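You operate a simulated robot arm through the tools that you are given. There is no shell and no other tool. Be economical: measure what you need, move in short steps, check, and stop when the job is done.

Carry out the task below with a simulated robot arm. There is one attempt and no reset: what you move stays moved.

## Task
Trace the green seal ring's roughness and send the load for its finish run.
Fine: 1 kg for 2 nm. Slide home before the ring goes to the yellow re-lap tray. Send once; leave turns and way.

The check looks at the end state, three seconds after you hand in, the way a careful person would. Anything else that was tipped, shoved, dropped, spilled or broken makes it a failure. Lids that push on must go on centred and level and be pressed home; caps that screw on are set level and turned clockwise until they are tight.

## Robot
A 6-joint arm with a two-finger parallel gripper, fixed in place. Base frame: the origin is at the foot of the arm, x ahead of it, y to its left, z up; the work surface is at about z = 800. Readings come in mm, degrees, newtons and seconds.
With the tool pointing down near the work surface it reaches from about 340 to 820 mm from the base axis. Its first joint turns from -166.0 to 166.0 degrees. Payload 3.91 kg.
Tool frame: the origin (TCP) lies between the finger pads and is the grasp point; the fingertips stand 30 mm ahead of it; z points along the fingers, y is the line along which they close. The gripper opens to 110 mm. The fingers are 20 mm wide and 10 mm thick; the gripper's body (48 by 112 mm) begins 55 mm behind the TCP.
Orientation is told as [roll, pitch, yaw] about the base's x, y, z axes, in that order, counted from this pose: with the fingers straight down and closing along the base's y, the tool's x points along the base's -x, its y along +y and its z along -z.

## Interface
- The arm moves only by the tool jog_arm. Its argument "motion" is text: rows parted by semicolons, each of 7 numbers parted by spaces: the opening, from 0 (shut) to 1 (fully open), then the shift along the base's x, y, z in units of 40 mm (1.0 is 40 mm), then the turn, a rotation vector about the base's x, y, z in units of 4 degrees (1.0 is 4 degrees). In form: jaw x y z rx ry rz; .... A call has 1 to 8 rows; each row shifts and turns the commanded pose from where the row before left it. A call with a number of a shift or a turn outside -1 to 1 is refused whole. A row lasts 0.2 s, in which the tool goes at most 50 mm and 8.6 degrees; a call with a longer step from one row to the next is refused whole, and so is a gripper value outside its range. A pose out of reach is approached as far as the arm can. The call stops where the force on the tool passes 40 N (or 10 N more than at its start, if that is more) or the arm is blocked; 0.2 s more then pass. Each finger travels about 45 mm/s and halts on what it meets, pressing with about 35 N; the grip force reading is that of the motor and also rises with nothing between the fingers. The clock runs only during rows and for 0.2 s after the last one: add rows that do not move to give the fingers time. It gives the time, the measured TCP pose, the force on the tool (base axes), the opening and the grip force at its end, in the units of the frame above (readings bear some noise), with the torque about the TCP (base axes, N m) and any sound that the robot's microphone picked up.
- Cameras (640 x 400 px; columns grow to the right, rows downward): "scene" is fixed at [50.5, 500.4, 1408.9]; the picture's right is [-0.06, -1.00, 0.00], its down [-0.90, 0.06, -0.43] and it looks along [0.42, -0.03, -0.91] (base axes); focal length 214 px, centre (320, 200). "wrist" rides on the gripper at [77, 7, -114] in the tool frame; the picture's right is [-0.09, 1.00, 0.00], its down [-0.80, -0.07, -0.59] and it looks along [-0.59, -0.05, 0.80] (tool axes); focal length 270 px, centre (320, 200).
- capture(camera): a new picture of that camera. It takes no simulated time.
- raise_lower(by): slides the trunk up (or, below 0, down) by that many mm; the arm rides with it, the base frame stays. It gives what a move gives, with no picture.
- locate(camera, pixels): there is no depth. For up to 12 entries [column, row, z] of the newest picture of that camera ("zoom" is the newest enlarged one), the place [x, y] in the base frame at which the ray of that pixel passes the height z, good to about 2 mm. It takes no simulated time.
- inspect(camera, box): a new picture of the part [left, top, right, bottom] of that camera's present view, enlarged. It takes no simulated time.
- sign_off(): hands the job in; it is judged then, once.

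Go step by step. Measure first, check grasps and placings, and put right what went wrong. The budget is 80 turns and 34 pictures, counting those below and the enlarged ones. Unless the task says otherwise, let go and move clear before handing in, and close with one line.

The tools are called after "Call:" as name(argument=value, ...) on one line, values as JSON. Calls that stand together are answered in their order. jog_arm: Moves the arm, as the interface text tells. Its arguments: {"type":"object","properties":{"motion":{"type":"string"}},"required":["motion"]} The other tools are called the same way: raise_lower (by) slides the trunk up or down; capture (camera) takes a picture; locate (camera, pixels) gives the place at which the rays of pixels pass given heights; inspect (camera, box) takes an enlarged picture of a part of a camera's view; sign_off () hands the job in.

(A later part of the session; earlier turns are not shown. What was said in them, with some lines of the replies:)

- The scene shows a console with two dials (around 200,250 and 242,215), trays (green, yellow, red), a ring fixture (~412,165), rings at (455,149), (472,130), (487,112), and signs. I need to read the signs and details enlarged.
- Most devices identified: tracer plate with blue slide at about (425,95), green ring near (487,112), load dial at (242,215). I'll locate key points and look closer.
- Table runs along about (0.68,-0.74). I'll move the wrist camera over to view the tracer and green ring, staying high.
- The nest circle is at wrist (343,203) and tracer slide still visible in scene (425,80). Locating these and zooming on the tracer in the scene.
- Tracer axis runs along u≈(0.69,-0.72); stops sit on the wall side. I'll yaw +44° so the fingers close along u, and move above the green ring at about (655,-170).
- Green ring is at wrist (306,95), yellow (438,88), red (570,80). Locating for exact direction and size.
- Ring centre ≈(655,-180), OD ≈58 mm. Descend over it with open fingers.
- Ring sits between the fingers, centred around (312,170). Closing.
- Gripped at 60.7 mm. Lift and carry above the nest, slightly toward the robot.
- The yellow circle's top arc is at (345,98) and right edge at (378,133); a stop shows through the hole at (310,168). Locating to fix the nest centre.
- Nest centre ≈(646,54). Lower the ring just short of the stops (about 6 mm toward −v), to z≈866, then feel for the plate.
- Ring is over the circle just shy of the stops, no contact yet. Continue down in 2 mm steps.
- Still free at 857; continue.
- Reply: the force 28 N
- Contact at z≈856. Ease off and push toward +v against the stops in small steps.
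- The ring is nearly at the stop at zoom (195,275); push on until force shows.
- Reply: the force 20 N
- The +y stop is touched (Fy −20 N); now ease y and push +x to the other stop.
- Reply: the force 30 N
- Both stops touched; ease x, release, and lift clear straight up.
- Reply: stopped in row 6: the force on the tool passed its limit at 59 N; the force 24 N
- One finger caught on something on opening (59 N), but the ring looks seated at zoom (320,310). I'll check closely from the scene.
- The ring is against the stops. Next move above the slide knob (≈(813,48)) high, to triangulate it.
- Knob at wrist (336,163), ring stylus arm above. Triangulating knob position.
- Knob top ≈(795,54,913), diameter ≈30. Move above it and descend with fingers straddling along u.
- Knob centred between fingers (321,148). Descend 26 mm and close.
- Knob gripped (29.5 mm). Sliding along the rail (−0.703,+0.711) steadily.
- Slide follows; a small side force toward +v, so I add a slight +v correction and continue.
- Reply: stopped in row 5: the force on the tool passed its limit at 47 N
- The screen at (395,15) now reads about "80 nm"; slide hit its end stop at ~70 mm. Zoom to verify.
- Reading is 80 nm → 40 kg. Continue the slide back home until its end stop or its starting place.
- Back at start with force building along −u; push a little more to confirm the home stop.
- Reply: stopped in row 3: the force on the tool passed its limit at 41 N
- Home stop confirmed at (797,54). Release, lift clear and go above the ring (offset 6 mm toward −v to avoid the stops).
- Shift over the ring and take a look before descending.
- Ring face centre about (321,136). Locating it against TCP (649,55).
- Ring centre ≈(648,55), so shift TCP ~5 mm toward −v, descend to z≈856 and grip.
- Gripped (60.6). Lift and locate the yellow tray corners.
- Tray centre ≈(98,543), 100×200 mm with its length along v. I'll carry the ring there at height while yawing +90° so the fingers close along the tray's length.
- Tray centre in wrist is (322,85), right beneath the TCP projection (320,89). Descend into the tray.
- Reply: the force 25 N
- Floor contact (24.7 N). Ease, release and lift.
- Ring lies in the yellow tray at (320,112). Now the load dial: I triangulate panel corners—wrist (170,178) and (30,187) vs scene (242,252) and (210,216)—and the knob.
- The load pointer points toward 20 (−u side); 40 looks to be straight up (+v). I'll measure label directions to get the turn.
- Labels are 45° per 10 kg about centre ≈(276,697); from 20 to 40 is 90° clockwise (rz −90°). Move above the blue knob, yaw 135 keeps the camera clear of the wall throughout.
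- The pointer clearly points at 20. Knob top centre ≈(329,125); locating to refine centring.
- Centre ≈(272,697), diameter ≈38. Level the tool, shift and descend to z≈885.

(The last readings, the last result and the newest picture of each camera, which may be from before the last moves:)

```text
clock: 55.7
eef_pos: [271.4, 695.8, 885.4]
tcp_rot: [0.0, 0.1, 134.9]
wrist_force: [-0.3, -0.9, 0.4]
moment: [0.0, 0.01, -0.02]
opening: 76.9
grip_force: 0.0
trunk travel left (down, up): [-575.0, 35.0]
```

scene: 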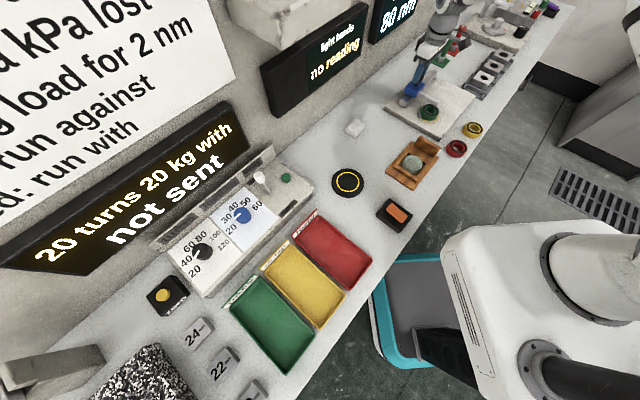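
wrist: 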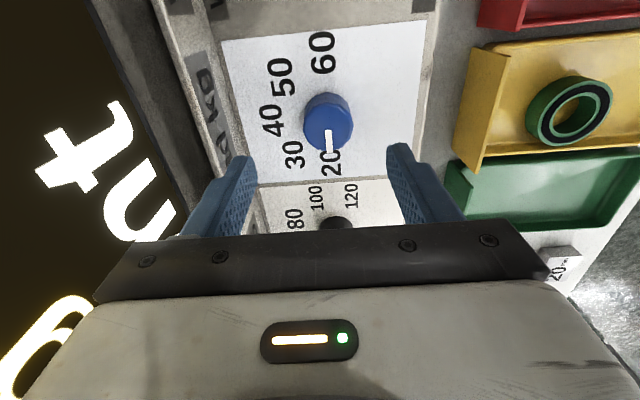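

Level and clear at z=885 with no contact. Close on the knob.

Call:
jog_arm(motion="0 0 0 0 0 0 0;0 0 0 0 0 0 0;0 0 0 0 0 0 0;0 0 0 0 0 0 0;0 0 0 0 0 0 0")

```text
clock: 56.9
eef_pos: [272.3, 696.6, 885.2]
tcp_rot: [-0.1, 0.1, 134.9]
wrist_force: [3.5, 5.2, 1.4]
moment: [-0.3, 0.31, -0.02]
opening: 39.6
grip_force: 45.0
trunk travel left (down, up): [-575.0, 35.0]
```

Gripped at 39.6 mm. Turn clockwise 32° first.

Call:
jog_arm(motion="0 0.02 0.02 0 0 0 -1;0 0 0 0 0 0 -1;0 0 0 0 0 0 -1;0 0 0 0 0 0 -1;0 0 0 0 0 0 -1;0 0 0 0 0 0 -1;0 0 0 0 0 0 -1;0 0 0 0 0 0 -1")

```text
clock: 58.7
eef_pos: [273.0, 696.5, 884.1]
tcp_rot: [-0.2, 0.1, 102.8]
wrist_force: [-7.5, -3.0, -0.3]
moment: [-0.73, 0.88, 0.0]
opening: 39.5
grip_force: 45.1
trunk travel left (down, up): [-575.0, 35.0]
```

Call:
jog_arm(motion="0 0 0 0 0 0 -1;0 0 0 0 0 0 -1;0 0 0 0 0 0 -1;0 0 0 0 0 0 -1;0 0 0 0 0 0 -1;0 0 0 0 0 0 -1;0 0 0 0 0 0 -1;0 0 0 0 0 0 -1")

Call:
jog_arm(motion="0 0 0 0 0 0 -1;0 0 0 0 0 0 -1;0 0 0 0 0 0 -1;0 0 0 0 0 0 -1;0 0 0 0 0 0 -1;0 0 0 0 0 0 -1;0 0 0 0 0 0 -0.5;0 0 0 0 0 0 0")

Call:
inspect(camera="scene", box=[0, 100, 320, 300])

```text
clock: 60.5
eef_pos: [273.1, 694.9, 885.2]
tcp_rot: [-0.1, 0.1, 70.7]
wrist_force: [-8.4, -4.3, -5.1]
moment: [1.15, 0.54, 0.01]
opening: 39.9
grip_force: 44.9
trunk travel left (down, up): [-575.0, 35.0]
```

```text
clock: 62.3
eef_pos: [271.8, 697.5, 885.5]
tcp_rot: [-0.1, 0.1, 45.0]
wrist_force: [-6.2, -2.6, -6.4]
moment: [0.86, 0.31, 0.0]
opening: 39.5
grip_force: 45.2
trunk travel left (down, up): [-575.0, 35.0]
```

```text
2.00 times, centred on (160, 200) of scene
```

zoom: 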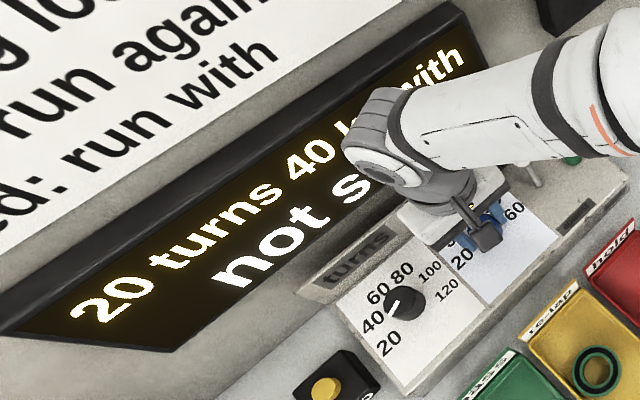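

Display reads "20 turns 40 kg". Release and lift high (the way lever is tall), then yaw back to 135 while moving to the green button (≈(391,580)).

Call:
jog_arm(motion="0.65 0 0 0 0 0 0;0.65 0 0 0 0 0 0;0.65 0 0 0 0 0 0;0.65 0 0 0.5 0 0 0;0.65 0 0 1 0 0 0;0.65 0 0 1 0 0 0;0.65 0 0 1 0 0 0;0.65 0 0 0 0 0 0")

Call:
jog_arm(motion="0 0.375 -0.365 0 0 0 1;0 0.375 -0.365 0 0 0 1;0 0.375 -0.365 0 0 0 1;0 0.375 -0.365 0 0 0 1;0 0.375 -0.365 0 0 0 1;0 0.375 -0.365 0 0 0 1;0 0.375 -0.365 0 0 0 1;0 0.375 -0.365 0 0 0 1")

Call:
jog_arm(motion="0 0 0 0 0 0 1;0 0 0 0 0 0 1;0 0 0 0 0 0 1;0 0 0 0 0 0 1;0 0 0 0 0 0 1;0 0 0 0 0 0 1;0 0 0 0 0 0 1;0 0 0 0 0 0 1")

Call:
jog_arm(motion="0 0 0 0 0 0 1;0 0 0 0 0 0 1;0 0 0 0 0 0 1;0 0 0 0 0 0 1;0 0 0 0 0 0 1;0 0 0 0 0 0 1;0 0 0 0 0 0 0.5;0 0 0 0 0 0 0")

Call:
capture(camera="wrist")

```text
clock: 64.1
eef_pos: [273.3, 696.2, 1027.0]
tcp_rot: [0.0, 0.1, 44.9]
wrist_force: [0.5, 0.6, -0.8]
moment: [-0.01, 0.0, -0.04]
opening: 71.3
grip_force: 0.1
trunk travel left (down, up): [-575.0, 35.0]
```

```text
clock: 65.9
eef_pos: [392.9, 581.0, 1025.8]
tcp_rot: [-0.2, 0.1, 77.0]
wrist_force: [0.5, 0.5, 0.4]
moment: [-0.01, -0.04, 0.0]
opening: 0.0
grip_force: 34.3
trunk travel left (down, up): [-575.0, 35.0]
```

```text
clock: 67.7
eef_pos: [392.0, 580.6, 1024.9]
tcp_rot: [-0.1, 0.1, 109.1]
wrist_force: [1.0, 0.5, 0.3]
moment: [-0.01, 0.01, 0.04]
opening: 0.0
grip_force: 34.9
trunk travel left (down, up): [-575.0, 35.0]
```

```text
clock: 69.5
eef_pos: [391.3, 580.0, 1026.2]
tcp_rot: [-0.1, 0.0, 135.0]
wrist_force: [-0.2, 0.3, 0.2]
moment: [0.03, -0.03, 0.01]
opening: 0.0
grip_force: 35.0
trunk travel left (down, up): [-575.0, 35.0]
```

```text
3 pictures are left
```

wrist: 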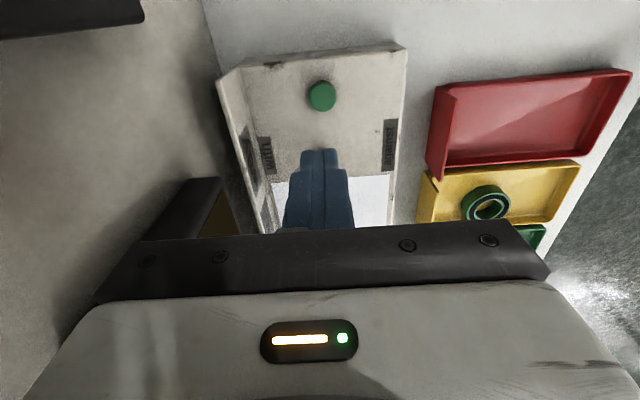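

Green button at (322,95) beyond the closed fingers. Locate it.

Call:
locate(camera="wrist", pixels=[[322, 95, 850], [322, 95, 856], [322, 95, 862], [309, 95, 856], [335, 95, 856]])

```text
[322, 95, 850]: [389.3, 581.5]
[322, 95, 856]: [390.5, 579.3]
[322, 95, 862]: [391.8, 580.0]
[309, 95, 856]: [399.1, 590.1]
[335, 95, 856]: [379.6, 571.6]
```

Button at (390.5,580), directly below. Descend to tips ≈865.

Call:
jog_arm(motion="0 0 0 -0.9 0 0 0;0 0 0 -0.9 0 0 0;0 0 0 -0.9 0 0 0;0 0 0 -0.5 0 0 0;0 0 0 0 0 0 0")

Call:
jog_arm(motion="0 0 0 -0.08 0 0 0;0 0 0 -0.08 0 0 0;0 0 0 0 0 0 0")

```text
clock: 70.7
eef_pos: [392.9, 582.1, 897.4]
tcp_rot: [-0.1, 0.1, 134.8]
wrist_force: [0.3, -0.4, -0.2]
moment: [-0.02, 0.0, 0.04]
opening: 0.0
grip_force: 35.2
trunk travel left (down, up): [-575.0, 35.0]
```

```text
clock: 71.5
eef_pos: [393.4, 580.4, 891.2]
tcp_rot: [-0.2, 0.1, 134.9]
wrist_force: [0.5, 1.2, 1.2]
moment: [0.05, 0.0, -0.03]
opening: 0.0
grip_force: 34.7
trunk travel left (down, up): [-575.0, 35.0]
```

No contact yet at tip z≈861; go on gently.

Call:
jog_arm(motion="0 -0.03 0 -0.08 0 0 0;0 0 0 -0.08 0 0 0;0 0 0 0 0 0 0")

```text
clock: 72.3
eef_pos: [391.5, 579.1, 885.4]
tcp_rot: [-0.2, 0.0, 134.9]
wrist_force: [4.6, -0.6, 11.3]
moment: [0.01, -0.1, 0.01]
opening: 0.0
grip_force: 35.1
trunk travel left (down, up): [-575.0, 35.0]
heard: click
```

A click was heard. Lift straight up and check the display.

Call:
jog_arm(motion="0 0 0 0.5 0 0 0;0 0 0 1 0 0 0;0 0 0 1 0 0 0;0 0 0 1 0 0 0;0 0.5 -0.9 0 0 0 0;0 0.5 -0.9 0 0 0 0;0 0.5 -0.9 0 0 0 0;0 0.5 -0.9 0 0 0 0")

Call:
capture(camera="scene")

```text
clock: 74.1
eef_pos: [457.5, 434.1, 1029.8]
tcp_rot: [-1.5, -0.2, 136.3]
wrist_force: [-8.6, 5.3, 1.1]
moment: [-0.43, -0.75, 0.04]
opening: 0.1
grip_force: 34.8
trunk travel left (down, up): [-575.0, 35.0]
stopped in row 8: the arm was blocked; the commanded pose is now the measured one
```

```text
2 pictures are left
```

scene: 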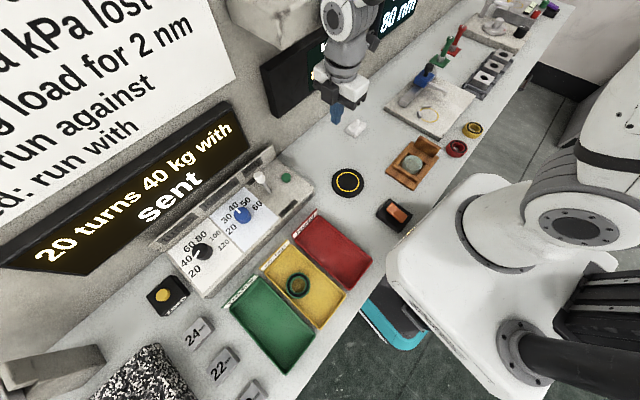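

Display shows "20 turns 40 kg with / sent". The arm bumped the wall screen at (315,70) on retreat; back off along the way it came, then toward the robot.

Call:
jog_arm(motion="0 -0.35 0.45 0 0 0 0;0 -0.5 0 0 0 0 0;0 -0.8 -0.4 0 0 0 0;0 -0.8 -0.4 0 0 0 0;0 0 0 0 0 0 0")

Call:
inspect(camera="scene", box=[220, 0, 500, 180])

```text
clock: 74.4
eef_pos: [419.4, 20.8, 1014.7]
tcp_rot: [-0.1, -0.7, 95.5]
wrist_force: [4.6, -10.2, -2.3]
moment: [0.9, 0.34, 0.03]
opening: 0.0
grip_force: 35.1
trunk travel left (down, up): [-575.0, 35.0]
stopped in row 1: the arm was blocked; the commanded pose is now the measured one
```

```text
2.22 times, centred on (360, 90) of scene
```

zoom: 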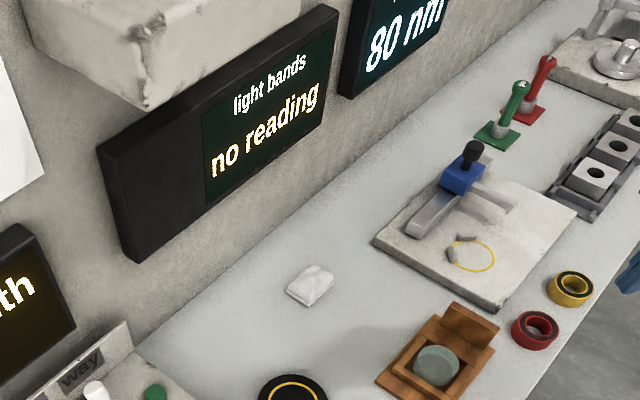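

The arm swung around to (419,21) but objects look undisturbed (slide home, trays, rings in place). Check its state with a still row.

Call:
jog_arm(motion="0 0 0 0 0 0 0;0 0 0 0 0 0 0;0 0 0 0 0 0 0")

```text
clock: 74.7
eef_pos: [320.5, -140.1, 1053.1]
tcp_rot: [-5.5, -0.3, 88.8]
wrist_force: [3.2, -2.9, -0.8]
moment: [0.21, 0.21, 0.01]
opening: 0.0
grip_force: 35.2
trunk travel left (down, up): [-575.0, 35.0]
stopped in row 1: the arm was blocked; the commanded pose is now the measured one
```

Call:
jog_arm(motion="0 0 0 0 0 0 0;0 0 0 0 0 0 0;0 0 0 0 0 0 0")

```text
clock: 75.1
eef_pos: [496.5, -254.0, 970.3]
tcp_rot: [4.2, -0.8, 91.5]
wrist_force: [1.2, -3.1, -4.6]
moment: [0.26, 0.06, -0.03]
opening: 0.0
grip_force: 35.0
trunk travel left (down, up): [-575.0, 35.0]
stopped in row 1: the arm was blocked; the commanded pose is now the measured one
```

Call:
jog_arm(motion="0 0 0 0 0 0 0")

```text
clock: 75.4
eef_pos: [396.7, -385.7, 1007.2]
tcp_rot: [-1.5, -0.4, 90.4]
wrist_force: [-0.3, -4.3, -4.2]
moment: [0.38, -0.06, 0.02]
opening: 0.0
grip_force: 34.9
trunk travel left (down, up): [-575.0, 35.0]
stopped in row 1: the arm was blocked; the commanded pose is now the measured one
```

The arm is still settling toward −y, away from the bench; command a gentle rise.

Call:
jog_arm(motion="0 0 0 0.3 0 0 0")

```text
clock: 75.7
eef_pos: [324.7, -509.9, 1017.1]
tcp_rot: [-3.3, -2.8, 89.3]
wrist_force: [-1.4, -5.0, -3.3]
moment: [0.45, -0.16, -0.03]
opening: 0.0
grip_force: 34.8
trunk travel left (down, up): [-575.0, 35.0]
stopped in row 1: the arm was blocked; the commanded pose is now the measured one
```

Call:
jog_arm(motion="0 0 0 0 0 0 0")

```text
clock: 76.1
eef_pos: [339.8, -472.2, 807.9]
tcp_rot: [10.5, -31.4, 88.2]
wrist_force: [2.0, -4.9, -8.5]
moment: [0.73, 0.36, 0.1]
opening: 0.0
grip_force: 34.6
trunk travel left (down, up): [-575.0, 35.0]
stopped in row 1: the arm was blocked; the commanded pose is now the measured one
```

Call:
jog_arm(motion="0 0 0 0 0 0 0")

```text
clock: 76.4
eef_pos: [254.1, -446.1, 894.8]
tcp_rot: [7.2, -24.6, 87.8]
wrist_force: [-0.9, 4.2, -5.5]
moment: [-0.02, -0.01, 0.0]
opening: 0.0
grip_force: 35.0
trunk travel left (down, up): [-575.0, 35.0]
stopped in row 1: the arm was blocked; the commanded pose is now the measured one
```

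Call:
jog_arm(motion="0 0 0 0 0 0 0")

```text
clock: 76.7
eef_pos: [213.9, -448.8, 794.8]
tcp_rot: [14.8, -43.1, 83.1]
wrist_force: [2.6, -11.4, -13.0]
moment: [1.23, 0.31, -0.02]
opening: 0.0
grip_force: 35.5
trunk travel left (down, up): [-575.0, 35.0]
stopped in row 1: the arm was blocked; the commanded pose is now the measured one
```

Call:
jog_arm(motion="0 0 0 0 0 0 0")

```text
clock: 77.0
eef_pos: [185.4, -470.7, 804.1]
tcp_rot: [13.1, -40.0, 83.8]
wrist_force: [-1.1, 0.5, -4.0]
moment: [0.22, -0.01, -0.04]
opening: 0.0
grip_force: 34.8
trunk travel left (down, up): [-575.0, 35.0]
stopped in row 1: the arm was blocked; the commanded pose is now the measured one
```

Motion is slowing at (185,−471), off the bench. One more still row.

Call:
jog_arm(motion="0 0 0 0 0 0 0")

```text
clock: 77.7
eef_pos: [163.7, -485.0, 805.0]
tcp_rot: [12.1, -36.3, 84.4]
wrist_force: [0.3, 0.4, -0.8]
moment: [-0.04, -0.04, -0.03]
opening: 0.0
grip_force: 34.3
trunk travel left (down, up): [-575.0, 35.0]
stopped in row 1: the arm was blocked; the commanded pose is now the measured one
```

Call:
jog_arm(motion="0 0 0 0 0 0 0;0 0 0 0 0 0 0;0 0 0 0 0 0 0")

Call:
capture(camera="scene")

```text
clock: 78.7
eef_pos: [145.0, -498.8, 798.4]
tcp_rot: [11.6, -34.0, 84.8]
wrist_force: [-0.6, 0.4, -0.1]
moment: [0.01, -0.01, -0.03]
opening: 0.1
grip_force: 34.6
trunk travel left (down, up): [-575.0, 35.0]
stopped in row 3: the arm was blocked; the commanded pose is now the measured one
```

```text
0 pictures are left
```

scene: 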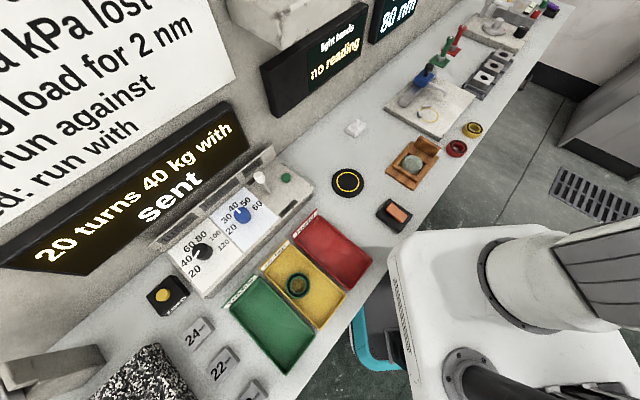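

Bench end state is right: "40 kg … sent", ring in yellow tray, slide home. Confirm that the arm has come to rest before handing in.

Call:
jog_arm(motion="0 0 0 0 0 0 0;0 0 0 0 0 0 0;0 0 0 0 0 0 0;0 0 0 0 0 0 0")

```text
clock: 79.8
eef_pos: [130.2, -511.3, 795.6]
tcp_rot: [10.8, -31.6, 85.2]
wrist_force: [-0.1, 0.6, -0.1]
moment: [-0.04, -0.01, -0.05]
opening: 0.1
grip_force: 35.0
trunk travel left (down, up): [-575.0, 35.0]
stopped in row 4: the arm was blocked; the commanded pose is now the measured one
```

Call:
jog_arm(motion="0 0 0 0 0 0 0;0 0 0 0 0 0 0;0 0 0 0 0 0 0;0 0 0 0 0 0 0;0 0 0 0 0 0 0;0 0 0 0 0 0 0;0 0 0 0 0 0 0;0 0 0 0 0 0 0")

```text
clock: 81.8
eef_pos: [116.4, -520.5, 791.2]
tcp_rot: [10.3, -29.3, 85.3]
wrist_force: [0.5, -0.6, 1.4]
moment: [0.02, -0.02, -0.02]
opening: 0.0
grip_force: 35.2
trunk travel left (down, up): [-575.0, 35.0]
stopped in row 8: the arm was blocked; the commanded pose is now the measured one
```

The arm is nearly still (about 8 mm/s), far from the bench and touching nothing. Handing in.

Call:
sign_off()

```text
The job is handed in.
```

The green ring traced at 80 nm, so I set the load to 40 kg and sent it once. Turns and way are unchanged, the slide went home first, and the ring is in the yellow re-lap tray. After sending, the arm bumped the light-bands screen, then swung uncontrolled off the bench. The last picture shows nothing on the bench disturbed, but the robot's base looks slightly shifted, and the arm was still drifting slowly when I handed in.
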